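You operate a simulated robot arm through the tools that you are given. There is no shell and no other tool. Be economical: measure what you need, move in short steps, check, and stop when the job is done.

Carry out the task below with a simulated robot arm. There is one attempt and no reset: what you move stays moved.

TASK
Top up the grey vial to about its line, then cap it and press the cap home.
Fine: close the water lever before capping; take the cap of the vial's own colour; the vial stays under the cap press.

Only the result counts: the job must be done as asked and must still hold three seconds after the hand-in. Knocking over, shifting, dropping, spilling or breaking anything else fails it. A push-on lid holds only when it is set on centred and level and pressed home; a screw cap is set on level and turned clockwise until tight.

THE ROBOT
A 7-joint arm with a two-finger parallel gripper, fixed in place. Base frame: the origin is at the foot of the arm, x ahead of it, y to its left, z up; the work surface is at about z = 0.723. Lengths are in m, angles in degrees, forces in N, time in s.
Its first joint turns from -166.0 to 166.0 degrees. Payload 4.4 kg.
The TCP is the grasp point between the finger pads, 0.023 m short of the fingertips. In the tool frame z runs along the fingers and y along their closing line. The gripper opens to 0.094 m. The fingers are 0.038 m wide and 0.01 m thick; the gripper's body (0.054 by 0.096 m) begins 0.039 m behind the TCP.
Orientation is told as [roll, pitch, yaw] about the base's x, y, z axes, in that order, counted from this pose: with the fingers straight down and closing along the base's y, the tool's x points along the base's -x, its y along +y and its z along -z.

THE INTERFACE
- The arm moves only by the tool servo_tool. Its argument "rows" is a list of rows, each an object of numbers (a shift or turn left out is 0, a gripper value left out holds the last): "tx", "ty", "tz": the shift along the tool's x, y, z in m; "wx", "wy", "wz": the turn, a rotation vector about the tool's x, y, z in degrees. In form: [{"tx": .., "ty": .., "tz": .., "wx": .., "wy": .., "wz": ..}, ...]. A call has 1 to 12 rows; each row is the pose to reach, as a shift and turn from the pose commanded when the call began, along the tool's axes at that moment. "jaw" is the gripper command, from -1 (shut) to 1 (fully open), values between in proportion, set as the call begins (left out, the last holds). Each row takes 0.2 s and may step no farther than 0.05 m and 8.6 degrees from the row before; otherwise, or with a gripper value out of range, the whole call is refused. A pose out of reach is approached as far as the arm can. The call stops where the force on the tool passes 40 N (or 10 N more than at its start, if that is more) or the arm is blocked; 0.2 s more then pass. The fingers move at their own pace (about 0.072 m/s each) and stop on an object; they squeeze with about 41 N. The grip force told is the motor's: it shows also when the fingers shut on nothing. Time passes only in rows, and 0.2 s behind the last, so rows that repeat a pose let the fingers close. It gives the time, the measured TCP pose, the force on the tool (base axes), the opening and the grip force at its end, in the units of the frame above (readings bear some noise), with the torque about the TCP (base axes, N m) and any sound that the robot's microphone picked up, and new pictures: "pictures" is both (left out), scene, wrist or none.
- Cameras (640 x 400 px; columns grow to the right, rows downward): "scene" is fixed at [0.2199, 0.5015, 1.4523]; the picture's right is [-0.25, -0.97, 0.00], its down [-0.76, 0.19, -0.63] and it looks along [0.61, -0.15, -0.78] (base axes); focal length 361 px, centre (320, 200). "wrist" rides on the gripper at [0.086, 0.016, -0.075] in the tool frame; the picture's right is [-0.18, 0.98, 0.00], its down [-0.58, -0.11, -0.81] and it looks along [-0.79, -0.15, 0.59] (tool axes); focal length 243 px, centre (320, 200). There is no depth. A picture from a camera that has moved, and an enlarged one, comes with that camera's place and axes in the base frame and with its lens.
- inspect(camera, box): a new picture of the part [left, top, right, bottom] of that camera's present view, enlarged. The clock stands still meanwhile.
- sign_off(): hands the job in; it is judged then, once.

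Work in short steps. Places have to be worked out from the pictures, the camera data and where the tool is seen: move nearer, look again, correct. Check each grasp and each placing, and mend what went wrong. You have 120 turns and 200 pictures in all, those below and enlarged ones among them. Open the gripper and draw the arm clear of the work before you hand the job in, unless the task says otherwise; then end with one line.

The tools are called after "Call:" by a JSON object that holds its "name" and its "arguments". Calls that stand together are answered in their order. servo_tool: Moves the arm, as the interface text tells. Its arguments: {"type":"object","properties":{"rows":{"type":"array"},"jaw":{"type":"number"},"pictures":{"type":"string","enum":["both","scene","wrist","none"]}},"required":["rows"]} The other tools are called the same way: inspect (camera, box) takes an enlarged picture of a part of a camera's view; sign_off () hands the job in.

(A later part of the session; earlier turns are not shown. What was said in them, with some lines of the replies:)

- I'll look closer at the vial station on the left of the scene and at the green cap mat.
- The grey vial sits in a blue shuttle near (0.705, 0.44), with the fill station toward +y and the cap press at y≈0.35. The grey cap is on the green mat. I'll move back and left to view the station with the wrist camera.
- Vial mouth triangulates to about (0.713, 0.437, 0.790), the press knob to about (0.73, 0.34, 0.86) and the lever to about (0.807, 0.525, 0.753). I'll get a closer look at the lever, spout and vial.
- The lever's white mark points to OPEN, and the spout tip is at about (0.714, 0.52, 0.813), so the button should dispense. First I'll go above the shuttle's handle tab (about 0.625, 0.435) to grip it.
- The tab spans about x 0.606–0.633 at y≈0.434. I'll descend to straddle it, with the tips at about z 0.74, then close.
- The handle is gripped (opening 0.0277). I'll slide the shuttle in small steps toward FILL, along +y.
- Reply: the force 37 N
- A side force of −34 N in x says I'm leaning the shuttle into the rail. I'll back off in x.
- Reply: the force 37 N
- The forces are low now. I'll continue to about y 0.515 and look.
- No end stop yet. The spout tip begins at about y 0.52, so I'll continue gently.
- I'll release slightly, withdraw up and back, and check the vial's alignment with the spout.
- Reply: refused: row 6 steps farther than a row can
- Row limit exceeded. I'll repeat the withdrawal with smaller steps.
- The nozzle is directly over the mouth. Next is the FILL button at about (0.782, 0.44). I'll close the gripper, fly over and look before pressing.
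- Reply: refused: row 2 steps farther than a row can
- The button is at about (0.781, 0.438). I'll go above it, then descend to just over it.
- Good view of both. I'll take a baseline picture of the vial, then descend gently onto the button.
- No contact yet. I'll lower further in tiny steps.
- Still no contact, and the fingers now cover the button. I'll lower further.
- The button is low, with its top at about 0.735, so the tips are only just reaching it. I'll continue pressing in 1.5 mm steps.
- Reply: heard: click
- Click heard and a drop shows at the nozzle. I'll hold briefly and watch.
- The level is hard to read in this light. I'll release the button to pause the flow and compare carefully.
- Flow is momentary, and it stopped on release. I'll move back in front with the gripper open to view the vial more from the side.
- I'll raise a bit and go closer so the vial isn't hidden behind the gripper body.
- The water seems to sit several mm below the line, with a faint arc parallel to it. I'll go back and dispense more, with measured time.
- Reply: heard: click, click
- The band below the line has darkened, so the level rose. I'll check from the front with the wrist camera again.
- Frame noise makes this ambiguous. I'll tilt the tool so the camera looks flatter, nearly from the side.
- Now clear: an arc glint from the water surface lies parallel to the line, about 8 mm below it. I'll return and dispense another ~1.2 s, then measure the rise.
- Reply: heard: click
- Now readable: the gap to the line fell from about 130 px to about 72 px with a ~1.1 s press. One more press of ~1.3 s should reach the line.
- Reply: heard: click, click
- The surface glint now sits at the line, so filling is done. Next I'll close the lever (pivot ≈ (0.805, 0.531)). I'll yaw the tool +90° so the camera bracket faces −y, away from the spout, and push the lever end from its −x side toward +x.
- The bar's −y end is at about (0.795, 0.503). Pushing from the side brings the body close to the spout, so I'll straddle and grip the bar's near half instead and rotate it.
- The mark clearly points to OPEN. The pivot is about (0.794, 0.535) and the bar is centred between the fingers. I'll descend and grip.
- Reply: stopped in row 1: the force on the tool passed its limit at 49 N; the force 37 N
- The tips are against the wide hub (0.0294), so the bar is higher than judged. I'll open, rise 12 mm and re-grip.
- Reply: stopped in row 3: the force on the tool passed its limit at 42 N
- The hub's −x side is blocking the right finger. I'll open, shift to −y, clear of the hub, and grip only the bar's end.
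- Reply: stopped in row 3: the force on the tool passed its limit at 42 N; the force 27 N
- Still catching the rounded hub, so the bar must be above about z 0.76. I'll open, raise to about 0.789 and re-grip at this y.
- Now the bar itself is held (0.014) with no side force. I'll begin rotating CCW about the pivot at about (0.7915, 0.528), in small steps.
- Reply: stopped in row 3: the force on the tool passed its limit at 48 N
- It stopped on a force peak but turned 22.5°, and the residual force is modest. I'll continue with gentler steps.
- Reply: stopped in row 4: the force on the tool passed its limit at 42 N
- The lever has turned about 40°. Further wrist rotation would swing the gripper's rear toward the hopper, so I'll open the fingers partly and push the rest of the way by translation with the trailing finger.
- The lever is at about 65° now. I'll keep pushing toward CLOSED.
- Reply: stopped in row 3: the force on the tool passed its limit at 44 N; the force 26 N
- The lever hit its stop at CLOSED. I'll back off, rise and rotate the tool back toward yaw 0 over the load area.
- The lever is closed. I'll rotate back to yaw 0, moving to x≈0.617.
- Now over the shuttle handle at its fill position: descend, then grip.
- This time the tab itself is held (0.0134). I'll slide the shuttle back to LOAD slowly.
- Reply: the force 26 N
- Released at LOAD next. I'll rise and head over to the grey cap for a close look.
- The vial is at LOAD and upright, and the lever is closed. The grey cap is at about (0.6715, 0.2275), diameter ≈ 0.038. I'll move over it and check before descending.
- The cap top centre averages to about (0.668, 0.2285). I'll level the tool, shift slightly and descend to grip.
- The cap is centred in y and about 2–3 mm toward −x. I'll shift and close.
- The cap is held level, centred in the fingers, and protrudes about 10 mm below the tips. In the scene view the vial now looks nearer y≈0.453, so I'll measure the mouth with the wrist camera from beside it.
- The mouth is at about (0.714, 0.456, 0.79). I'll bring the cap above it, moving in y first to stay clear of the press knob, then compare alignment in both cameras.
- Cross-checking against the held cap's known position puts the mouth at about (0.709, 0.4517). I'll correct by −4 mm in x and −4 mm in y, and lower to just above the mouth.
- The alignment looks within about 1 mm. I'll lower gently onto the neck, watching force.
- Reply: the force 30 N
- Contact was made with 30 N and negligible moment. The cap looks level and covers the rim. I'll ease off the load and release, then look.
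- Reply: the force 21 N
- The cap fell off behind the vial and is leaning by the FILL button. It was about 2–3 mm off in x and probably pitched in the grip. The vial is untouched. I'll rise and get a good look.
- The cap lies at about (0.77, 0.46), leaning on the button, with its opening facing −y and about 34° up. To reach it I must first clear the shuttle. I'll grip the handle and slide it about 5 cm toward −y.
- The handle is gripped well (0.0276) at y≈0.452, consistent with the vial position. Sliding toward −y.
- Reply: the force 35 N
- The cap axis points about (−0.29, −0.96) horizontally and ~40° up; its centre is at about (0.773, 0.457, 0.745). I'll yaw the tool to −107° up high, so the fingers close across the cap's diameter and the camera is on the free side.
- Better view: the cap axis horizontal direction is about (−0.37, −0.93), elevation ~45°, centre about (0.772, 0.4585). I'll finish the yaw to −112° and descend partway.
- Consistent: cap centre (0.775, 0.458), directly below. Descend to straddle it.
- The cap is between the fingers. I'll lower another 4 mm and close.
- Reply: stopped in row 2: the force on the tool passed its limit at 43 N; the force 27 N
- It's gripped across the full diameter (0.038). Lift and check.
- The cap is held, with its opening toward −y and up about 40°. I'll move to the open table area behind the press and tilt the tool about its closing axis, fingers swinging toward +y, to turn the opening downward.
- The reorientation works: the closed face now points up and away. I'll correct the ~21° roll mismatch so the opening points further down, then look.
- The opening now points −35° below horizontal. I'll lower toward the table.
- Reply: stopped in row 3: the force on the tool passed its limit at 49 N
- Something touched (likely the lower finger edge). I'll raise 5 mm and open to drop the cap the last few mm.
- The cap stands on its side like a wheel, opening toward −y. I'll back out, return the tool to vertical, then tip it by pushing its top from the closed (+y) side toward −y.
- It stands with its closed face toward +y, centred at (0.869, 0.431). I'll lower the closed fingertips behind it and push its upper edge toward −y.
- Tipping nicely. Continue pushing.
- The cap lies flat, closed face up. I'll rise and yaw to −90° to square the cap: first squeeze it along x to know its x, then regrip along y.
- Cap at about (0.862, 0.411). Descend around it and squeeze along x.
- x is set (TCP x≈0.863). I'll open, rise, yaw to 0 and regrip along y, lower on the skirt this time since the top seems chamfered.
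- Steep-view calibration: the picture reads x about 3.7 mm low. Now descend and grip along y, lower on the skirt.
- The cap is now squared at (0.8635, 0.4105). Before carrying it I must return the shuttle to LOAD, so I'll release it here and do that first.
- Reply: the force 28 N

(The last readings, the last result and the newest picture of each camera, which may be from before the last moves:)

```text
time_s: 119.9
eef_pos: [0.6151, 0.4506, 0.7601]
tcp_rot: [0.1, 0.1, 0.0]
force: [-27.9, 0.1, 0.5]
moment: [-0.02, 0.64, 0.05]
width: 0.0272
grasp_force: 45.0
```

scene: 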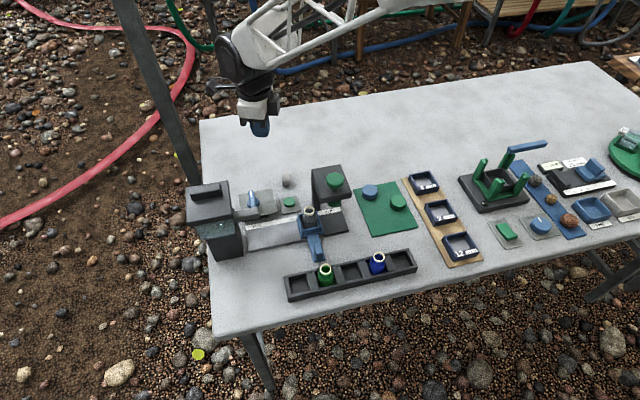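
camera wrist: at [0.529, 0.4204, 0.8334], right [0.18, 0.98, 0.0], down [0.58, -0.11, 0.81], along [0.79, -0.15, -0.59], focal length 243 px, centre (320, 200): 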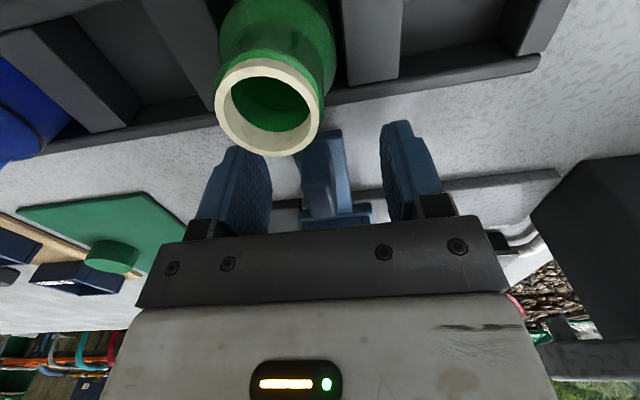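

Release, rise, and view the mouth at the same steep image position as the calibration.

Call:
{"name": "servo_tool", "arguments": {"rows": [{"tz": 0}, {"tz": 0}, {"tz": -0.04}, {"tz": -0.085}, {"tz": -0.125}, {"tz": -0.14, "tx": -0.04}, {"tz": -0.14, "tx": -0.08}, {"tz": -0.14, "tx": -0.11, "ty": 0.001}], "jaw": 0.3, "pictures": "wrist"}}

Call:
{"name": "inspect", "arguments": {"camera": "wrist", "box": [270, 0, 370, 80]}}

Call:
{"name": "inspect", "arguments": {"camera": "scene", "box": [250, 150, 330, 250]}}

```text
time_s: 121.7
eef_pos: [0.7268, 0.4496, 0.8986]
tcp_rot: [0.2, 0.0, 0.0]
force: [0.6, -0.2, 0.4]
moment: [0.02, 0.03, -0.01]
width: 0.061
grasp_force: 0.1
camera wrist: at [0.642, 0.4667, 0.9733], right [0.18, 0.98, 0.0], down [0.58, -0.11, 0.81], along [0.79, -0.15, -0.59], focal length 243 px, centre (320, 200)
```

wrist: 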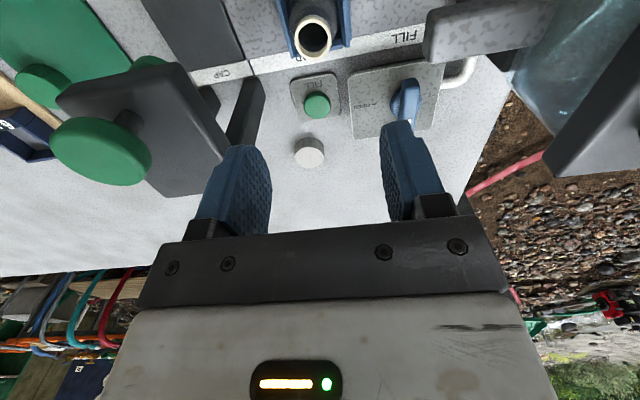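

```text
5.00 times, centred on (320, 40) of wrist
camera zoom: at [0.642, 0.4667, 0.9733], right [0.18, 0.98, 0.0], down [0.58, -0.11, 0.81], along [0.79, -0.15, -0.59], focal length 1213 px, centre (320, 1000)
```

zoom: 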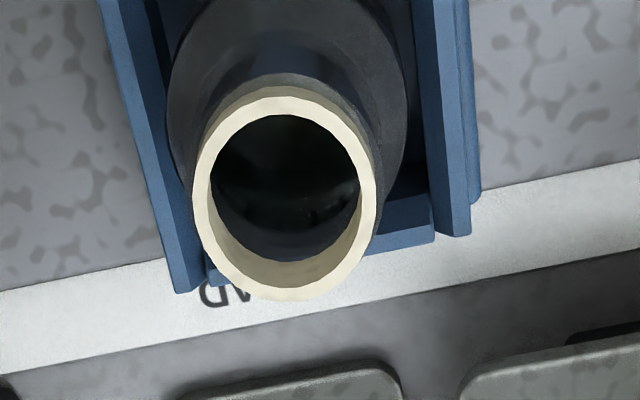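

```text
4.00 times, centred on (290, 200) of scene
camera zoom: at [0.2199, 0.5015, 1.4523], right [-0.25, -0.97, 0.0], down [-0.76, 0.19, -0.63], along [0.61, -0.15, -0.78], focal length 1443 px, centre (440, 200)
```

zoom: 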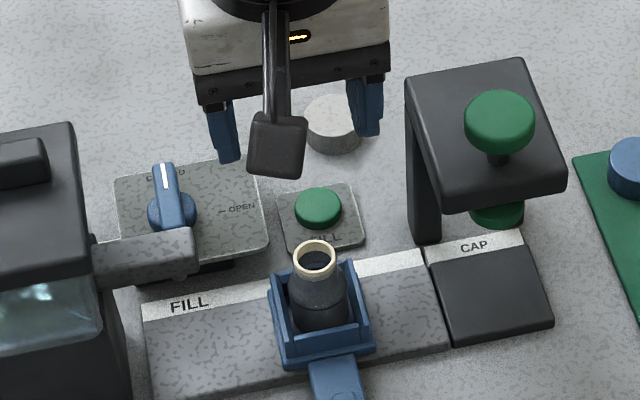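

Using the calibrated picture, the mouth is at x≈0.7066, y≈0.451. Now I'll fetch the squared cap, gripping at TCP x 0.863.

Call:
{"name": "servo_tool", "arguments": {"rows": [{"tx": -0.045, "ty": -0.013, "tz": -0.03}, {"tx": -0.09, "ty": -0.026, "tz": -0.03}, {"tx": -0.1365, "ty": -0.039, "tz": -0.03}, {"tx": -0.1365, "ty": -0.039, "tz": 0.015}, {"tx": -0.1365, "ty": -0.039, "tz": 0.06}, {"tx": -0.1365, "ty": -0.039, "tz": 0.105}, {"tx": -0.1365, "ty": -0.039, "tz": 0.1445}], "pictures": "wrist"}}

Call:
{"name": "servo_tool", "arguments": {"rows": [{"tz": 0}, {"tz": 0}, {"tz": 0}, {"tz": 0}], "jaw": -1, "pictures": "none"}}

Call:
{"name": "servo_tool", "arguments": {"rows": [{"tz": -0.03}, {"tz": -0.07}, {"tz": -0.11}, {"tz": -0.125}], "pictures": "none"}}

Call:
{"name": "inspect", "arguments": {"camera": "wrist", "box": [220, 80, 420, 220]}}

```text
refused: row 1 steps farther than a row can; nothing moved
```

```text
time_s: 122.7
eef_pos: [0.7275, 0.4507, 0.8999]
tcp_rot: [0.2, 0.1, 0.0]
force: [0.1, -0.4, -0.9]
moment: [-0.02, 0.05, -0.01]
width: 0.0
grasp_force: 40.7
```

```text
time_s: 123.7
eef_pos: [0.7247, 0.4494, 1.0219]
tcp_rot: [0.1, 0.1, 0.0]
force: [-0.1, 0.2, 0.3]
moment: [0.0, -0.01, 0.01]
width: 0.0
grasp_force: 41.3
```

```text
2.86 times, centred on (320, 150) of wrist
camera zoom: at [0.6396, 0.4668, 1.0966], right [0.18, 0.98, 0.0], down [0.58, -0.11, 0.81], along [0.79, -0.15, -0.59], focal length 693 px, centre (320, 343)
```

zoom: 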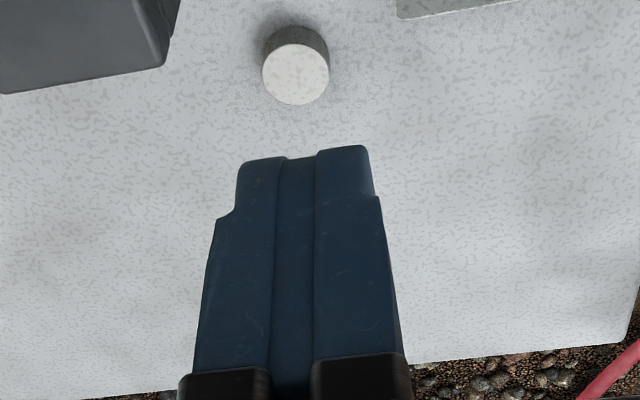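

The first move was refused (step too long), harmlessly; the gripper just shut in the air. I'll redo it with shorter steps.

Call:
{"name": "servo_tool", "arguments": {"rows": [{"tx": -0.034, "ty": -0.0098, "tz": 0.03}, {"tx": -0.068, "ty": -0.0197, "tz": 0.06}, {"tx": -0.103, "ty": -0.0295, "tz": 0.075}, {"tx": -0.1369, "ty": -0.0393, "tz": 0.09}, {"tx": -0.1369, "ty": -0.0393, "tz": 0.135}, {"tx": -0.1369, "ty": -0.0393, "tz": 0.18}, {"tx": -0.1369, "ty": -0.0393, "tz": 0.215}], "jaw": 0.3, "pictures": "wrist"}}

```text
time_s: 125.3
eef_pos: [0.8647, 0.412, 0.8115]
tcp_rot: [0.1, -0.1, 0.0]
force: [0.1, 0.7, 1.3]
moment: [-0.01, -0.02, -0.01]
width: 0.0611
grasp_force: 0.1
camera wrist: at [0.7776, 0.4289, 0.8848], right [0.18, 0.98, 0.0], down [0.58, -0.11, 0.81], along [0.79, -0.15, -0.59], focal length 243 px, centre (320, 200)
```

wrist: 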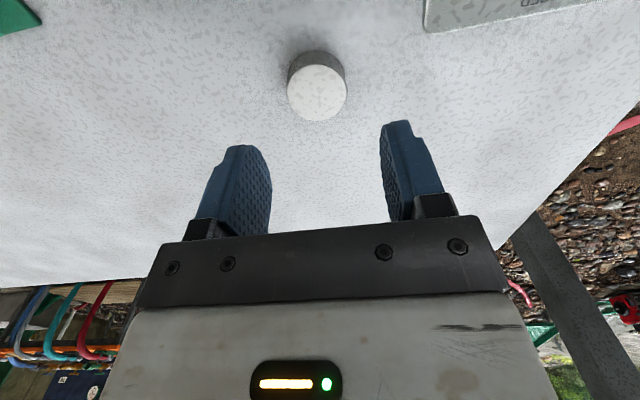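

Call:
{"name": "servo_tool", "arguments": {"rows": [{"tz": 0.03}, {"tz": 0.059}], "pictures": "none"}}

Call:
{"name": "servo_tool", "arguments": {"rows": [{"tz": 0}, {"tz": 0}, {"tz": 0}, {"tz": 0}], "jaw": -1, "pictures": "none"}}

Call:
{"name": "servo_tool", "arguments": {"rows": [{"tz": -0.03}, {"tz": -0.07}, {"tz": -0.11}, {"tz": -0.145}], "pictures": "none"}}

Call:
{"name": "inspect", "arguments": {"camera": "wrist", "box": [220, 80, 420, 220]}}

Call:
{"name": "inspect", "arguments": {"camera": "scene", "box": [250, 120, 330, 190]}}

```text
time_s: 125.9
eef_pos: [0.8634, 0.4132, 0.7515]
tcp_rot: [0.2, -0.1, 0.0]
force: [0.3, -0.6, -0.4]
moment: [0.01, 0.03, 0.01]
width: 0.0609
grasp_force: 0.0
```

```text
time_s: 126.9
eef_pos: [0.8618, 0.4126, 0.751]
tcp_rot: [0.1, 0.0, -0.1]
force: [-0.2, -0.9, -0.4]
moment: [0.02, -0.02, 0.02]
width: 0.0367
grasp_force: 40.8
```

```text
time_s: 127.9
eef_pos: [0.8639, 0.4116, 0.8962]
tcp_rot: [0.1, 0.2, 0.0]
force: [-0.5, -0.6, -1.4]
moment: [-0.03, 0.0, 0.01]
width: 0.0368
grasp_force: 41.0
```

```text
2.86 times, centred on (320, 150) of wrist
camera zoom: at [0.7776, 0.4285, 0.9697], right [0.18, 0.98, 0.0], down [0.58, -0.11, 0.81], along [0.79, -0.15, -0.59], focal length 693 px, centre (320, 343)
```

zoom: 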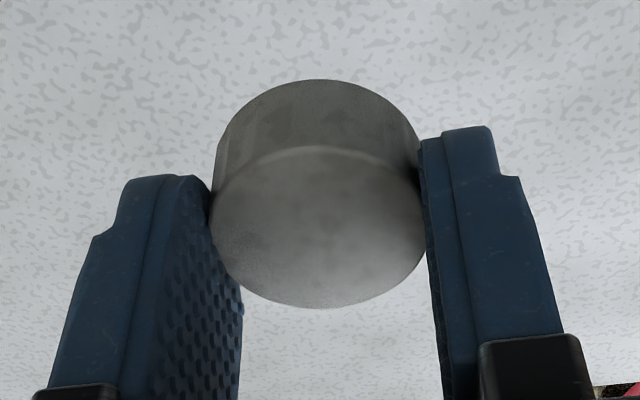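

```text
5.71 times, centred on (290, 155) of scene
camera zoom: at [0.2199, 0.5015, 1.4523], right [-0.25, -0.97, 0.0], down [-0.76, 0.19, -0.63], along [0.61, -0.15, -0.78], focal length 2062 px, centre (491, 457)
```

zoom: 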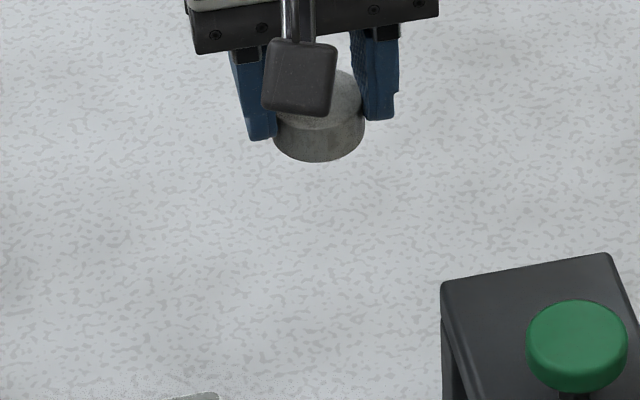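

The cap is held centred (offset about −1 mm in x by image geometry, versus about +7.5 mm on the failed first try, which explains the miss). Carry it to above the mouth at (0.707, 0.451).

Call:
{"name": "servo_tool", "arguments": {"rows": [{"tx": 0.02, "ty": 0.015}, {"tx": 0.055, "ty": 0.03}, {"tx": 0.095, "ty": 0.0395}, {"tx": 0.13, "ty": 0.0395}, {"tx": 0.1565, "ty": 0.0395}, {"tx": 0.1565, "ty": 0.0395, "tz": 0.03}, {"tx": 0.1565, "ty": 0.0395, "tz": 0.05}, {"tx": 0.1565, "ty": 0.0395, "tz": 0.05}], "pictures": "none"}}

Call:
{"name": "inspect", "arguments": {"camera": "wrist", "box": [240, 60, 400, 200]}}

Call:
{"name": "inspect", "arguments": {"camera": "scene", "box": [260, 185, 320, 240]}}

```text
time_s: 129.7
eef_pos: [0.7064, 0.4501, 0.847]
tcp_rot: [0.1, 0.0, 0.0]
force: [0.4, 0.1, 0.5]
moment: [-0.02, 0.01, -0.01]
width: 0.0367
grasp_force: 41.2
```

```text
2.86 times, centred on (320, 130) of wrist
camera zoom: at [0.6208, 0.4667, 0.9197], right [0.18, 0.98, 0.0], down [0.58, -0.11, 0.81], along [0.79, -0.15, -0.59], focal length 693 px, centre (320, 400)
```

zoom: 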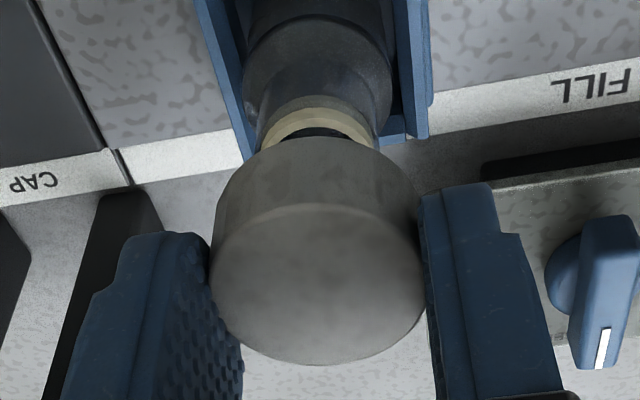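

```text
7.27 times, centred on (290, 212) of scene
camera zoom: at [0.2199, 0.5015, 1.4523], right [-0.25, -0.97, 0.0], down [-0.76, 0.19, -0.63], along [0.61, -0.15, -0.78], focal length 2624 px, centre (538, 109)
```

zoom: 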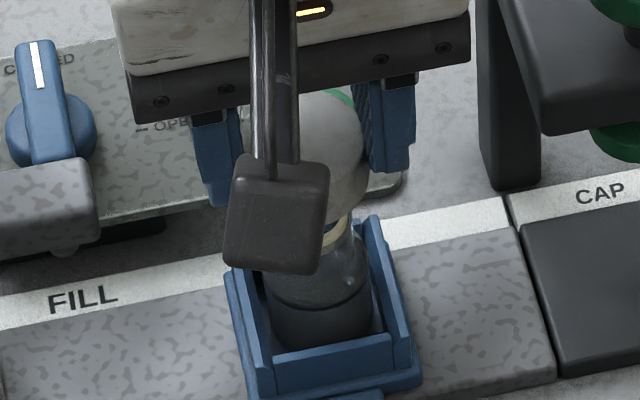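

Call:
{"name": "inspect", "arguments": {"camera": "wrist", "box": [290, 85, 350, 125]}}

```text
10.00 times, centred on (320, 105) of wrist
camera zoom: at [0.6208, 0.4667, 0.9197], right [0.18, 0.98, 0.0], down [0.58, -0.11, 0.81], along [0.79, -0.15, -0.59], focal length 2426 px, centre (320, 1150)
```

zoom: 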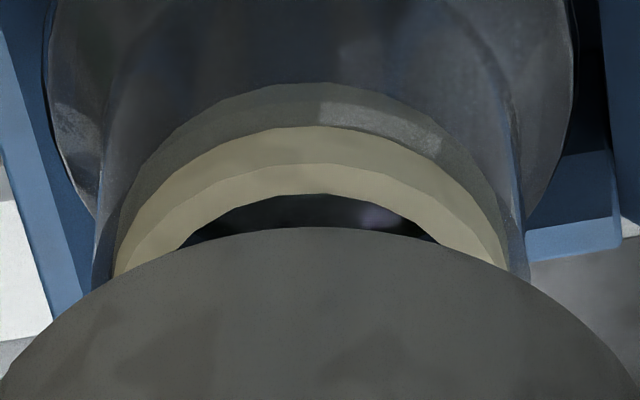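

y alignment is perfect. The x comparison depends on the rim height, so I'll lower until light contact, which measures the rim z directly.

Call:
{"name": "servo_tool", "arguments": {"rows": [{"tz": 0.006}, {"tz": 0.012}, {"tz": 0.015}, {"tz": 0.017}], "pictures": "none"}}

Call:
{"name": "inspect", "arguments": {"camera": "wrist", "box": [270, 75, 370, 145]}}

```text
time_s: 130.7
eef_pos: [0.7079, 0.4519, 0.8276]
tcp_rot: [0.2, 0.0, -0.1]
force: [0.2, 0.4, 0.1]
moment: [-0.02, 0.0, 0.02]
width: 0.0363
grasp_force: 40.6
```

```text
5.71 times, centred on (320, 110) of wrist
camera zoom: at [0.6204, 0.4676, 0.902], right [0.18, 0.98, 0.0], down [0.58, -0.11, 0.81], along [0.79, -0.15, -0.59], focal length 1386 px, centre (320, 714)
```

zoom: 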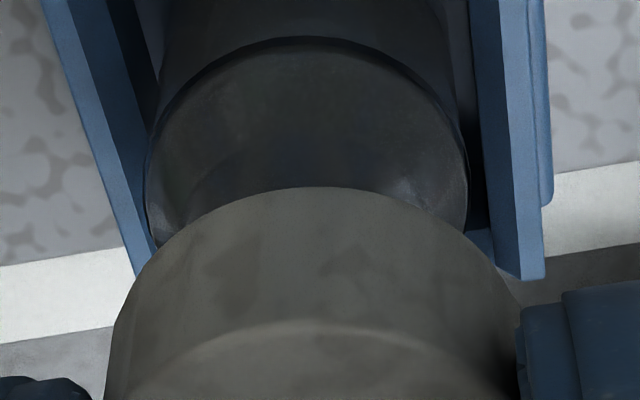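

Call:
{"name": "servo_tool", "arguments": {"rows": [{"tz": 0.001}, {"tz": 0.002}, {"tz": 0.002}], "pictures": "none"}}

Call:
{"name": "servo_tool", "arguments": {"rows": [{"tz": 0.001}, {"tz": 0.002}, {"tz": 0.002}], "pictures": "none"}}

```text
time_s: 131.5
eef_pos: [0.7065, 0.4517, 0.8257]
tcp_rot: [0.1, 0.1, 0.0]
force: [-2.0, 0.2, 3.9]
moment: [-0.04, 0.11, -0.03]
width: 0.0364
grasp_force: 41.2
```

```text
time_s: 132.3
eef_pos: [0.707, 0.4515, 0.8276]
tcp_rot: [0.1, -0.1, -0.1]
force: [-6.4, -1.2, 28.5]
moment: [-0.22, 0.51, -0.01]
width: 0.0365
grasp_force: 41.1
```

Contact: rim z≈0.799. The moment says the contact is on the cap's −x (and slightly −y) side, so the cap sits too far +x/+y. I'll lift a little, shift −2.5 mm in x and −1 mm in y, and re-lower.

Call:
{"name": "servo_tool", "arguments": {"rows": [{"tz": -0.003}, {"tz": -0.003, "tx": 0.0025, "ty": -0.001}, {"tz": -0.001, "tx": 0.0025, "ty": -0.001}, {"tz": 0.0, "tx": 0.0025, "ty": -0.001}], "pictures": "none"}}

```text
time_s: 133.3
eef_pos: [0.7045, 0.4501, 0.8255]
tcp_rot: [0.1, -0.1, 0.0]
force: [2.3, -0.8, 27.5]
moment: [-0.25, 0.22, 0.02]
width: 0.0365
grasp_force: 40.8
```

Contact is still on the (−x, −y) side. Shift another 1.6 mm in −x and 1.3 mm in −y.

Call:
{"name": "servo_tool", "arguments": {"rows": [{"tz": -0.003}, {"tz": -0.003, "tx": 0.0016, "ty": -0.0013}, {"tz": -0.001, "tx": 0.0016, "ty": -0.0013}, {"tz": 0.0, "tx": 0.0016, "ty": -0.0013}], "pictures": "none"}}

```text
time_s: 134.3
eef_pos: [0.7032, 0.4498, 0.8229]
tcp_rot: [0.2, 0.0, 0.0]
force: [0.0, 0.2, 1.0]
moment: [0.01, 0.0, -0.01]
width: 0.0368
grasp_force: 41.4
```

The contact vanished at the same height, so the cap has started over the neck. I'll lower further gently.

Call:
{"name": "servo_tool", "arguments": {"rows": [{"tz": 0.0015}, {"tz": 0.003}, {"tz": 0.003}], "pictures": "none"}}

Call:
{"name": "servo_tool", "arguments": {"rows": [{"tz": 0.0015}, {"tz": 0.003}, {"tz": 0.003}], "pictures": "none"}}

```text
time_s: 135.1
eef_pos: [0.7027, 0.449, 0.8206]
tcp_rot: [0.1, 0.0, 0.0]
force: [0.6, 0.4, -0.1]
moment: [0.03, -0.01, -0.03]
width: 0.0363
grasp_force: 41.0
```

```text
time_s: 135.9
eef_pos: [0.7026, 0.4482, 0.8184]
tcp_rot: [0.1, 0.0, 0.0]
force: [0.3, 1.0, 0.2]
moment: [-0.04, -0.01, -0.01]
width: 0.0363
grasp_force: 40.9
```

Call:
{"name": "servo_tool", "arguments": {"rows": [{"tz": 0.0015}, {"tz": 0.003}, {"tz": 0.003}], "pictures": "none"}}

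Call:
{"name": "servo_tool", "arguments": {"rows": [{"tz": 0.0015}, {"tz": 0.002}, {"tz": 0.002}], "pictures": "none"}}

Call:
{"name": "inspect", "arguments": {"camera": "wrist", "box": [240, 60, 400, 200]}}

Call:
{"name": "inspect", "arguments": {"camera": "scene", "box": [260, 185, 320, 240]}}

```text
time_s: 136.7
eef_pos: [0.702, 0.4492, 0.8147]
tcp_rot: [0.2, 0.0, 0.0]
force: [0.5, -0.5, -0.9]
moment: [0.01, -0.02, 0.02]
width: 0.0362
grasp_force: 40.6
```

```text
time_s: 137.5
eef_pos: [0.7023, 0.4491, 0.8128]
tcp_rot: [0.1, -0.1, 0.0]
force: [0.8, 0.2, 1.4]
moment: [0.02, -0.01, -0.01]
width: 0.0363
grasp_force: 40.8
```

```text
2.86 times, centred on (320, 130) of wrist
camera zoom: at [0.6162, 0.4656, 0.8873], right [0.18, 0.98, 0.0], down [0.58, -0.11, 0.81], along [0.79, -0.15, -0.59], focal length 693 px, centre (320, 400)
```

zoom: 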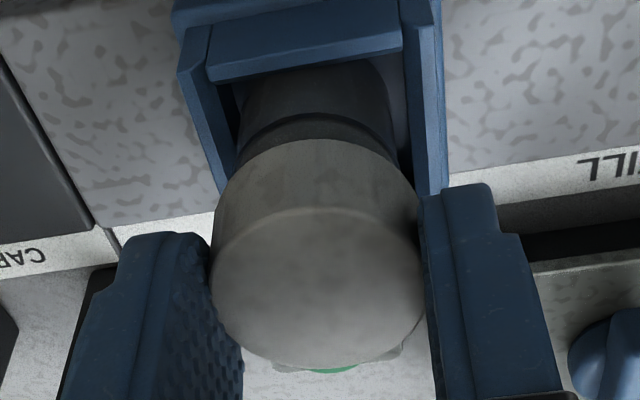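

```text
7.27 times, centred on (290, 212) of scene
camera zoom: at [0.2199, 0.5015, 1.4523], right [-0.25, -0.97, 0.0], down [-0.76, 0.19, -0.63], along [0.61, -0.15, -0.78], focal length 2624 px, centre (538, 109)
```

zoom: 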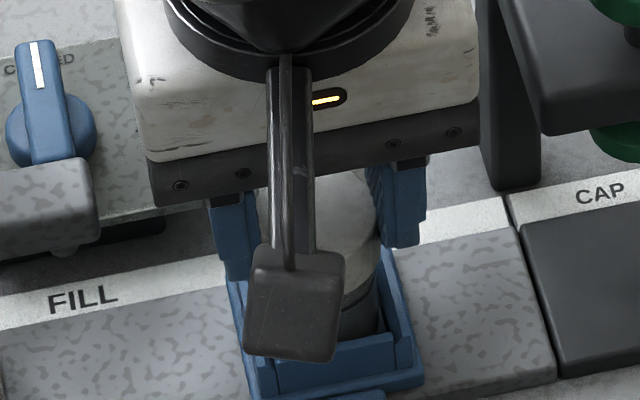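

The cap is well down on the neck. I'll lower on until it meets resistance.

Call:
{"name": "servo_tool", "arguments": {"rows": [{"tz": 0.001}, {"tz": 0.002}, {"tz": 0.002}], "pictures": "none"}}

Call:
{"name": "servo_tool", "arguments": {"rows": [{"tz": 0.001}, {"tz": 0.002}, {"tz": 0.002}], "pictures": "none"}}

```text
time_s: 138.3
eef_pos: [0.7029, 0.4489, 0.8119]
tcp_rot: [0.2, 0.0, 0.0]
force: [-0.1, -0.1, 1.3]
moment: [-0.01, -0.01, 0.01]
width: 0.0364
grasp_force: 40.8
```

```text
time_s: 139.1
eef_pos: [0.7034, 0.4484, 0.81]
tcp_rot: [0.2, -0.1, 0.0]
force: [0.9, -0.8, 21.7]
moment: [0.13, 0.09, -0.03]
width: 0.0365
grasp_force: 41.0
heard: snap
```

A "snap" — the cap engaged. I'll release and inspect.

Call:
{"name": "servo_tool", "arguments": {"rows": [{"tz": -0.0005}, {"tz": -0.0005}, {"tz": -0.0005}], "jaw": 0.15, "pictures": "none"}}

Call:
{"name": "servo_tool", "arguments": {"rows": [{"tz": -0.03}, {"tz": -0.07}, {"tz": -0.11}, {"tz": -0.13, "tx": 0.04}, {"tz": -0.13, "tx": 0.088, "ty": 0.0}], "pictures": "wrist"}}

Call:
{"name": "inspect", "arguments": {"camera": "scene", "box": [255, 185, 335, 245]}}

Call:
{"name": "inspect", "arguments": {"camera": "wrist", "box": [250, 60, 410, 200]}}

```text
time_s: 139.9
eef_pos: [0.7006, 0.4482, 0.8105]
tcp_rot: [0.3, 0.0, 0.1]
force: [-0.2, 1.0, -0.3]
moment: [-0.01, -0.01, -0.01]
width: 0.0541
grasp_force: 0.0
```

```text
time_s: 141.1
eef_pos: [0.6157, 0.4488, 0.9403]
tcp_rot: [0.2, 0.1, 0.1]
force: [-0.5, 0.9, 0.0]
moment: [0.01, 0.0, 0.02]
width: 0.0543
grasp_force: 0.1
camera wrist: at [0.5298, 0.4657, 1.0136], right [0.18, 0.98, 0.0], down [0.58, -0.11, 0.81], along [0.79, -0.15, -0.59], focal length 243 px, centre (320, 200)
```

wrist: 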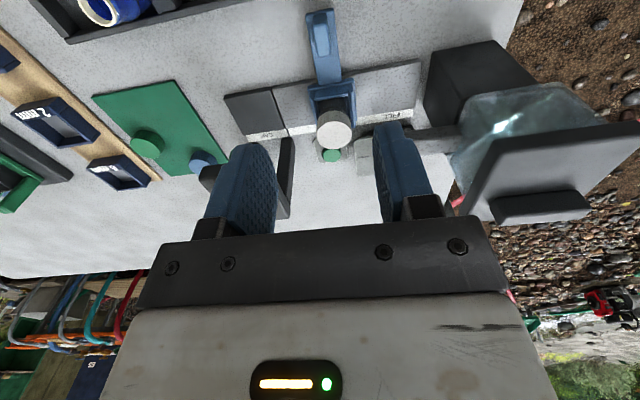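

```text
6.67 times, centred on (295, 215) of scene
camera zoom: at [0.2199, 0.5015, 1.4523], right [-0.25, -0.97, 0.0], down [-0.76, 0.19, -0.63], along [0.61, -0.15, -0.78], focal length 2405 px, centre (487, 100)
```

zoom: 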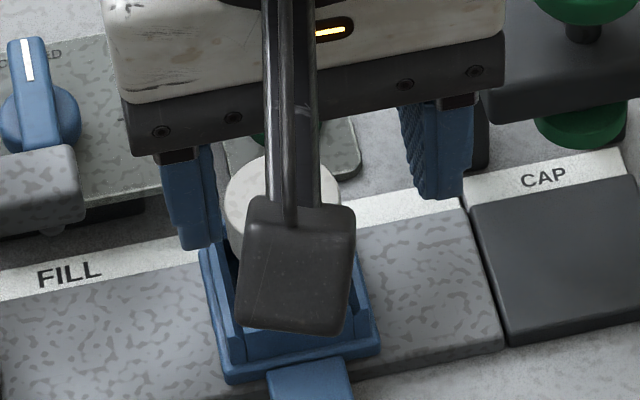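

```text
2.86 times, centred on (330, 130) of wrist
camera zoom: at [0.5298, 0.4657, 1.0136], right [0.18, 0.98, 0.0], down [0.58, -0.11, 0.81], along [0.79, -0.15, -0.59], focal length 693 px, centre (291, 400)
```

zoom: 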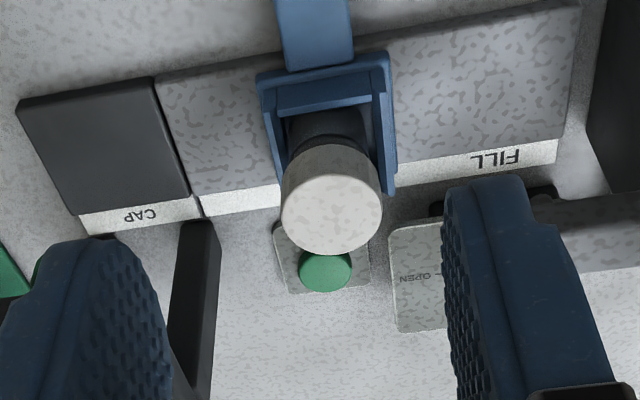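

The cap sits level and centred. Now I'll grip the handle and slide the shuttle under the press.

Call:
{"name": "servo_tool", "arguments": {"rows": [{"tz": 0.04, "ty": 0.001}, {"tz": 0.085, "ty": 0.001}, {"tz": 0.13, "ty": 0.001}, {"tz": 0.18, "ty": 0.001}], "jaw": 0.3, "pictures": "none"}}

Call:
{"name": "servo_tool", "arguments": {"rows": [{"tz": 0}, {"tz": 0}, {"tz": 0}, {"tz": 0}], "jaw": -1, "pictures": "none"}}

Call:
{"name": "servo_tool", "arguments": {"rows": [{"ty": -0.005}, {"ty": -0.014}, {"ty": -0.023}, {"ty": -0.032}, {"ty": -0.041}, {"ty": -0.05}, {"ty": -0.059}, {"ty": -0.068}, {"ty": -0.077}, {"ty": -0.085}], "pictures": "both"}}

Call:
{"name": "inspect", "arguments": {"camera": "scene", "box": [270, 165, 370, 255]}}

```text
time_s: 142.1
eef_pos: [0.6159, 0.4505, 0.761]
tcp_rot: [0.2, 0.0, 0.0]
force: [0.2, 0.6, -0.4]
moment: [-0.01, 0.03, -0.01]
width: 0.0611
grasp_force: 0.0
```

```text
time_s: 143.1
eef_pos: [0.6147, 0.4488, 0.7601]
tcp_rot: [0.3, 0.0, 0.0]
force: [2.7, 0.9, -7.9]
moment: [0.01, -0.23, 0.04]
width: 0.0273
grasp_force: 44.3
```

```text
time_s: 145.3
eef_pos: [0.6153, 0.3654, 0.7605]
tcp_rot: [0.2, 0.0, 0.0]
force: [30.5, -0.5, -7.4]
moment: [0.02, -0.41, 0.03]
width: 0.0275
grasp_force: 45.4
camera wrist: at [0.5285, 0.3818, 0.8341], right [0.18, 0.98, 0.0], down [0.58, -0.11, 0.81], along [0.79, -0.15, -0.59], focal length 243 px, centre (320, 200)
```

scene: 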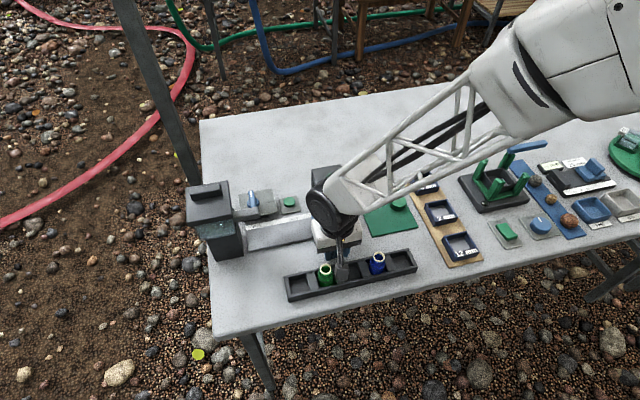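
wrist: 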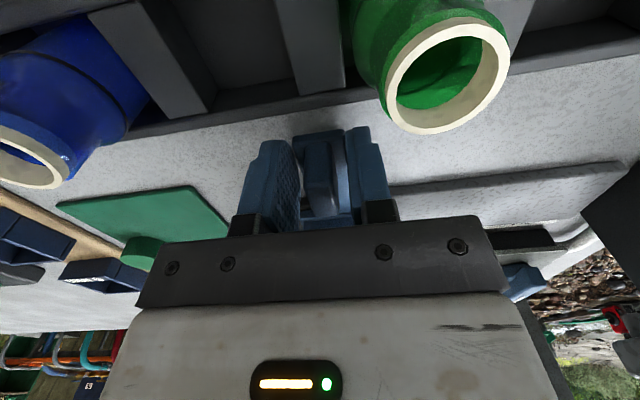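

```text
4.44 times, centred on (320, 210) of scene
camera zoom: at [0.2199, 0.5015, 1.4523], right [-0.25, -0.97, 0.0], down [-0.76, 0.19, -0.63], along [0.61, -0.15, -0.78], focal length 1603 px, centre (320, 156)
```

zoom: 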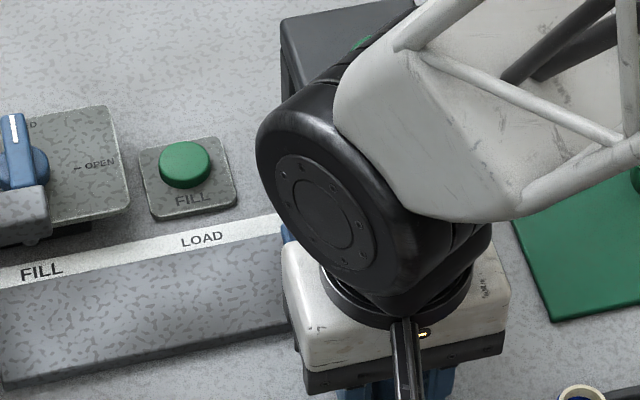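

Side force again; I'll shift +1.3 mm in x and continue 1 cm, then look.

Call:
{"name": "servo_tool", "arguments": {"rows": [{"tx": -0.0013}, {"tx": -0.0013, "ty": -0.005}, {"tx": -0.0013, "ty": -0.01}], "pictures": "none"}}

Call:
{"name": "servo_tool", "arguments": {"rows": [{"tz": 0}, {"tz": 0}, {"tz": -0.04}, {"tz": -0.085}, {"tz": -0.12, "tx": 0.03}, {"tz": -0.14, "tx": 0.07}, {"tz": -0.14, "tx": 0.1}], "jaw": 0.3, "pictures": "both"}}

Call:
{"name": "inspect", "arguments": {"camera": "wrist", "box": [250, 90, 410, 220]}}

Call:
{"name": "inspect", "arguments": {"camera": "scene", "box": [280, 165, 370, 255]}}

```text
time_s: 146.1
eef_pos: [0.6157, 0.3556, 0.7601]
tcp_rot: [0.2, -0.1, 0.0]
force: [-18.6, -0.4, 32.3]
moment: [-0.01, 0.23, 0.01]
width: 0.0277
grasp_force: 44.6
```

```text
time_s: 147.7
eef_pos: [0.5152, 0.3566, 0.8994]
tcp_rot: [0.2, -0.1, 0.0]
force: [-1.1, 0.1, -0.1]
moment: [0.02, -0.01, 0.01]
width: 0.0607
grasp_force: 0.1
camera wrist: at [0.4292, 0.3733, 0.9733], right [0.18, 0.98, 0.0], down [0.58, -0.11, 0.81], along [0.79, -0.15, -0.59], focal length 243 px, centre (320, 200)
```

scene: 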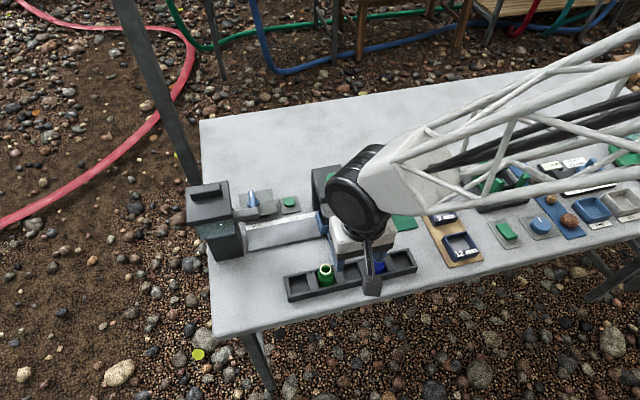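
wrist: 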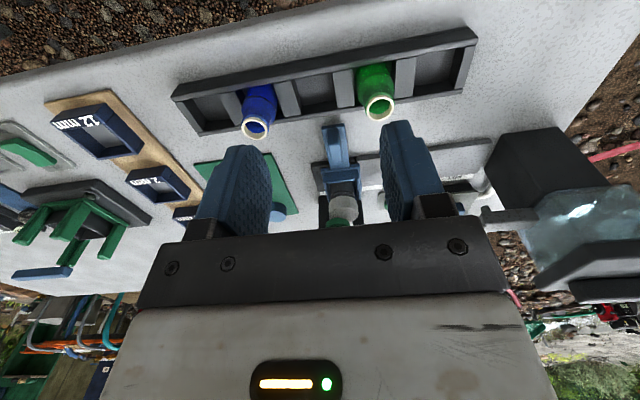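

```text
3.08 times, centred on (330, 155) of wrist
camera zoom: at [0.4292, 0.3733, 0.9733], right [0.18, 0.98, 0.0], down [0.58, -0.11, 0.81], along [0.79, -0.15, -0.59], focal length 746 px, centre (289, 338)
```

zoom: 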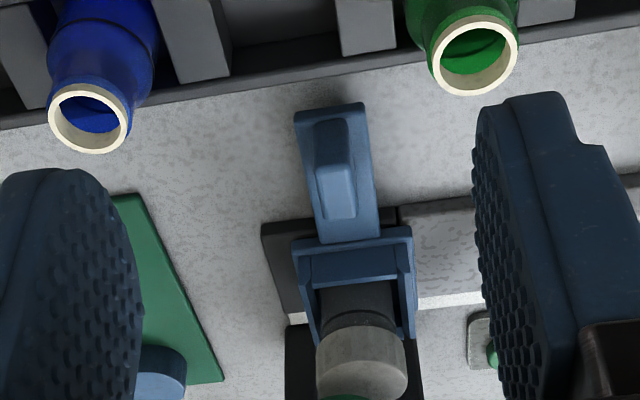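

```text
4.44 times, centred on (325, 210) of scene
camera zoom: at [0.2199, 0.5015, 1.4523], right [-0.25, -0.97, 0.0], down [-0.76, 0.19, -0.63], along [0.61, -0.15, -0.78], focal length 1603 px, centre (298, 156)
```

zoom: 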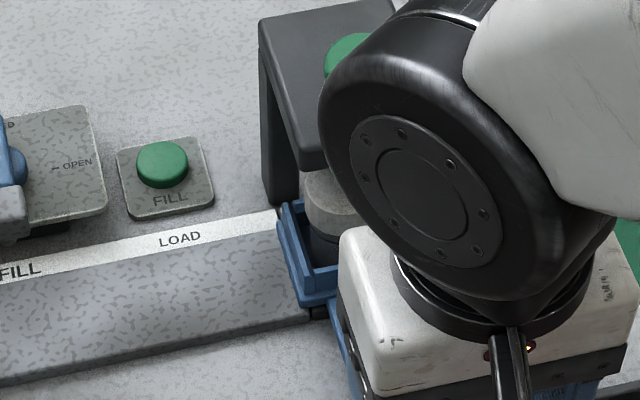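

The pad's centre is at about y 0.347, while the shuttle is at 0.356. I'll regrip and slide about 8.5 mm further.

Call:
{"name": "servo_tool", "arguments": {"rows": [{"tx": -0.04}, {"tx": -0.08, "tz": 0.02}, {"tx": -0.1, "tz": 0.06}, {"tx": -0.1, "tz": 0.1}, {"tx": -0.1, "tz": 0.1388}], "pictures": "none"}}

Call:
{"name": "servo_tool", "arguments": {"rows": [{"tz": 0}, {"tz": 0}, {"tz": 0}, {"tz": 0}], "jaw": -1, "pictures": "none"}}

Call:
{"name": "servo_tool", "arguments": {"rows": [{"ty": -0.003}, {"ty": -0.006}, {"ty": -0.009}], "pictures": "none"}}

```text
time_s: 148.9
eef_pos: [0.616, 0.3572, 0.7613]
tcp_rot: [0.2, 0.0, 0.0]
force: [0.1, 0.5, -0.9]
moment: [-0.01, 0.02, 0.01]
width: 0.0612
grasp_force: 0.1
```

```text
time_s: 149.9
eef_pos: [0.6163, 0.3582, 0.7604]
tcp_rot: [0.2, 0.1, 0.1]
force: [7.3, -0.1, -10.9]
moment: [0.02, -0.32, 0.02]
width: 0.0272
grasp_force: 44.8
```

```text
time_s: 150.7
eef_pos: [0.6162, 0.3463, 0.7608]
tcp_rot: [0.2, 0.0, 0.0]
force: [-5.9, -1.5, -4.4]
moment: [0.06, -0.77, 0.04]
width: 0.0275
grasp_force: 45.4
```

Call:
{"name": "servo_tool", "arguments": {"rows": [{"tz": 0}, {"tz": 0}, {"tz": -0.04}, {"tz": -0.08}, {"tz": -0.1, "tx": 0.02, "wy": -7}, {"tz": -0.105, "tx": 0.04, "wy": -14}, {"tz": -0.105, "tx": 0.055, "wy": -21}, {"tz": -0.105, "tx": 0.06, "wy": -28}], "jaw": 0.6, "pictures": "wrist"}}

Call:
{"name": "inspect", "arguments": {"camera": "wrist", "box": [270, 90, 410, 220]}}

```text
time_s: 152.5
eef_pos: [0.5548, 0.3474, 0.8646]
tcp_rot: [0.2, -28.2, -0.1]
force: [-0.6, -0.6, 0.2]
moment: [-0.03, -0.01, 0.01]
width: 0.0754
grasp_force: 0.0
camera wrist: at [0.445, 0.3636, 0.8894], right [0.16, 0.98, 0.09], down [0.13, -0.11, 0.98], along [0.98, -0.15, -0.15], focal length 243 px, centre (320, 200)
```

wrist: 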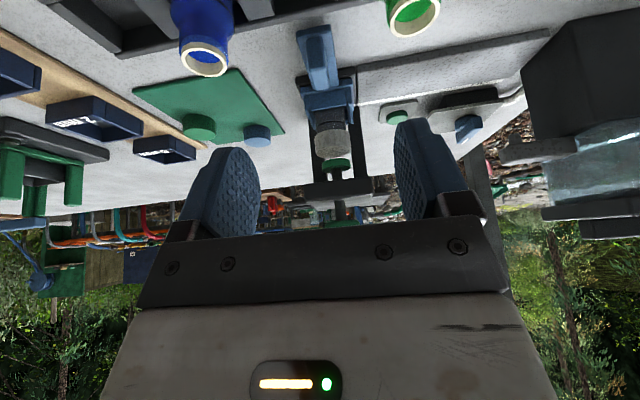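

```text
3.08 times, centred on (340, 155) of wrist
camera zoom: at [0.445, 0.3636, 0.8894], right [0.16, 0.98, 0.09], down [0.13, -0.11, 0.98], along [0.98, -0.15, -0.15], focal length 746 px, centre (258, 338)
```

zoom: 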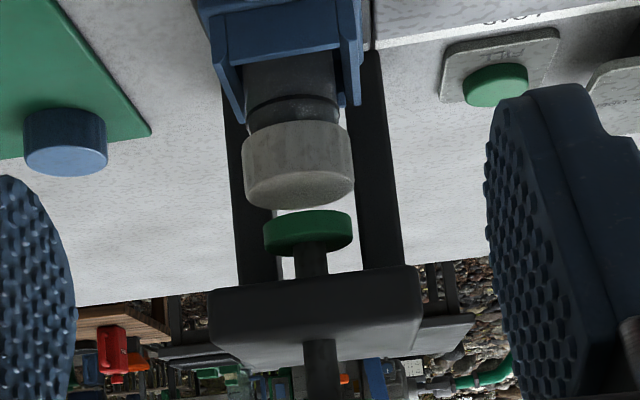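

The plunger is within about 2 mm of the cap axis. Good. Now I'll straighten, rise, and go above the press knob with the gripper closed.

Call:
{"name": "servo_tool", "arguments": {"rows": [{"tx": -0.0106, "tz": -0.02, "wy": 7}, {"tx": -0.0211, "tz": -0.04, "wy": 14}, {"tx": -0.0317, "tz": -0.06, "wy": 21}, {"tx": -0.0422, "tz": -0.0795, "wy": 28.1}], "jaw": -1, "pictures": "none"}}

Call:
{"name": "servo_tool", "arguments": {"rows": [{"tx": -0.04}, {"tx": -0.08, "ty": 0.001}, {"tx": -0.12, "ty": 0.001}, {"tx": -0.15, "ty": 0.001}], "pictures": "both"}}

Call:
{"name": "inspect", "arguments": {"camera": "scene", "box": [280, 130, 380, 240]}}

```text
time_s: 153.5
eef_pos: [0.5545, 0.3462, 0.9563]
tcp_rot: [0.2, 0.3, 0.1]
force: [-0.3, -0.3, 0.4]
moment: [0.02, -0.02, 0.0]
width: 0.0002
grasp_force: 40.5
```

```text
time_s: 154.5
eef_pos: [0.7064, 0.3457, 0.9577]
tcp_rot: [0.1, 0.1, 0.0]
force: [0.0, 0.1, -0.1]
moment: [0.05, 0.03, -0.01]
width: 0.0
grasp_force: 40.8
camera wrist: at [0.6203, 0.3624, 1.0309], right [0.18, 0.98, 0.0], down [0.58, -0.11, 0.8], along [0.79, -0.15, -0.59], focal length 243 px, centre (320, 200)
```

scene: 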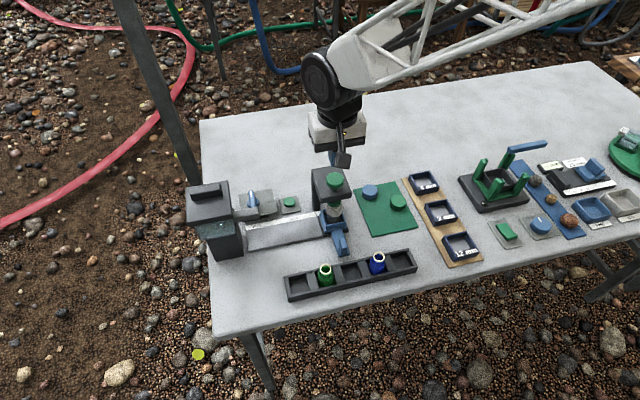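
wrist: 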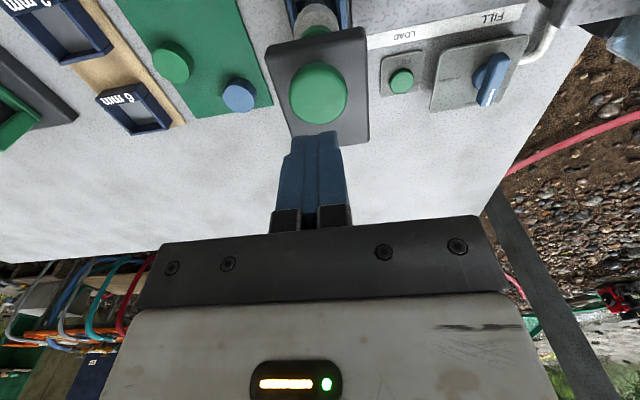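

```text
3.64 times, centred on (330, 185) of scene
camera zoom: at [0.2199, 0.5015, 1.4523], right [-0.25, -0.97, 0.0], down [-0.76, 0.19, -0.63], along [0.61, -0.15, -0.78], focal length 1312 px, centre (284, 254)
```

zoom: 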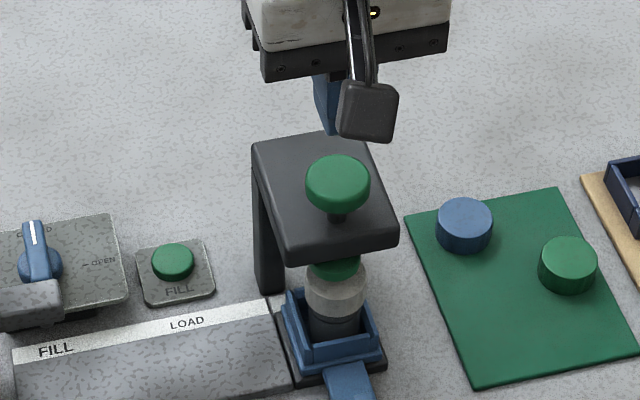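

The knob at about (0.708, 0.345) is directly beneath the fingertips. I'll lower to contact and press.

Call:
{"name": "servo_tool", "arguments": {"rows": [{"tz": 0.02}, {"tz": 0.04}, {"tz": 0.05}, {"tz": 0.056}, {"tz": 0.06}], "pictures": "none"}}

```text
time_s: 155.6
eef_pos: [0.7062, 0.3459, 0.9026]
tcp_rot: [0.3, 0.0, 0.1]
force: [-4.4, -1.9, 13.2]
moment: [-0.03, 0.29, 0.1]
width: 0.0
grasp_force: 40.5
heard: click
stopped in row 5: the force on the tool passed its limit at 48 N (the readings are from after the stop); the commanded pose is now the measured one
```

A click and 48 N. I'll check the platen and cap, then press again a little to confirm.

Call:
{"name": "inspect", "arguments": {"camera": "scene", "box": [290, 165, 360, 250]}}

Call:
{"name": "servo_tool", "arguments": {"rows": [{"tz": 0.001}, {"tz": 0.002}, {"tz": 0.003}, {"tz": 0.004}, {"tz": 0.005}], "pictures": "none"}}

Call:
{"name": "inspect", "arguments": {"camera": "scene", "box": [290, 165, 360, 250]}}

```text
4.71 times, centred on (325, 208) of scene
camera zoom: at [0.2199, 0.5015, 1.4523], right [-0.25, -0.97, 0.0], down [-0.76, 0.19, -0.63], along [0.61, -0.15, -0.78], focal length 1698 px, centre (296, 165)
```

zoom: 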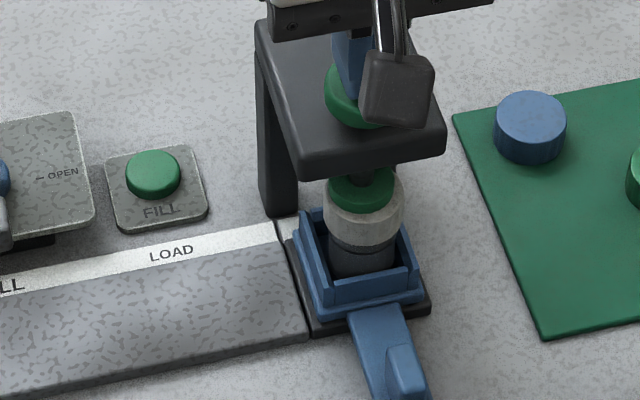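

```text
time_s: 156.3
eef_pos: [0.7064, 0.3459, 0.9003]
tcp_rot: [0.3, -0.2, 0.0]
force: [-5.9, -0.1, 13.2]
moment: [-0.03, 0.39, 0.04]
width: 0.0002
grasp_force: 40.6
stopped in row 3: the force on the tool passed its limit at 43 N (the readings are from after the stop); the commanded pose is now the measured one
```

```text
4.71 times, centred on (325, 208) of scene
camera zoom: at [0.2199, 0.5015, 1.4523], right [-0.25, -0.97, 0.0], down [-0.76, 0.19, -0.63], along [0.61, -0.15, -0.78], focal length 1698 px, centre (296, 165)
5 turns are left
```

zoom: 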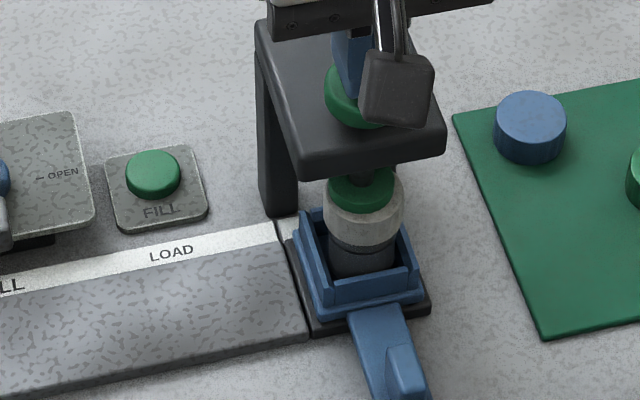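

The platen is firmly on the cap and there is no more travel, so the cap is home. I'll withdraw straight up, open and move clear.

Call:
{"name": "servo_tool", "arguments": {"rows": [{"tz": -0.02}, {"tz": -0.06}, {"tz": -0.1}, {"tz": -0.14}, {"tz": -0.14, "tx": 0.045}, {"tz": -0.14, "tx": 0.09}, {"tz": -0.14, "tx": 0.135}, {"tz": -0.14, "tx": 0.18, "ty": -0.02}, {"tz": -0.14, "tx": 0.2, "ty": -0.06}, {"tz": -0.14, "tx": 0.2, "ty": -0.1}], "jaw": 0.5, "pictures": "scene"}}

Call:
{"name": "inspect", "arguments": {"camera": "scene", "box": [220, 165, 380, 265]}}

```text
time_s: 158.5
eef_pos: [0.5051, 0.2444, 1.0368]
tcp_rot: [0.3, -0.1, 0.0]
force: [-0.4, -0.4, -0.1]
moment: [0.01, 0.02, 0.01]
width: 0.0705
grasp_force: 0.1
```

scene: 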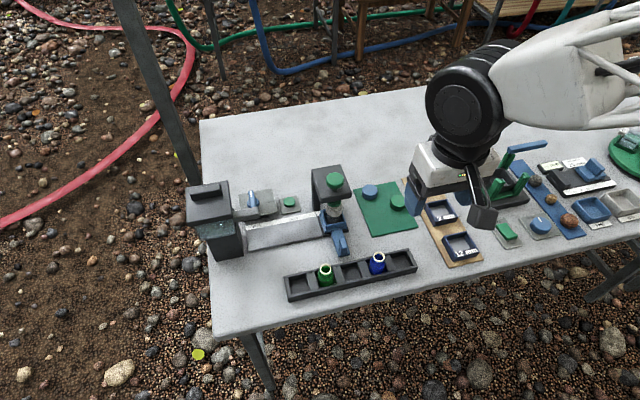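

```text
4.00 times, centred on (300, 215) of scene
camera zoom: at [0.2199, 0.5015, 1.4523], right [-0.25, -0.97, 0.0], down [-0.76, 0.19, -0.63], along [0.61, -0.15, -0.78], focal length 1443 px, centre (400, 140)
4 turns are left
```

zoom: 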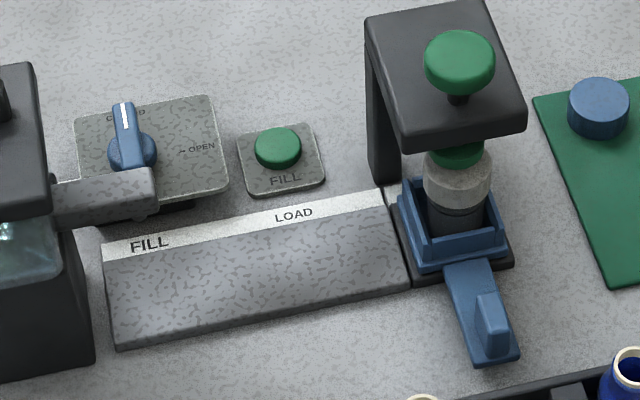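

The vial is capped with its grey cap and standing under the press. The lever is closed, the press has sprung back, and the arm is clear with the gripper open. Handing in.

Call:
{"name": "sign_off", "arguments": {}}

```text
The job is handed in.
```

The grey vial is filled to about its line, the water lever is closed, and the vial has its own grey cap pressed home and stands under the cap press. On the first try the cap fell off near the FILL button; I picked it up and refitted it.
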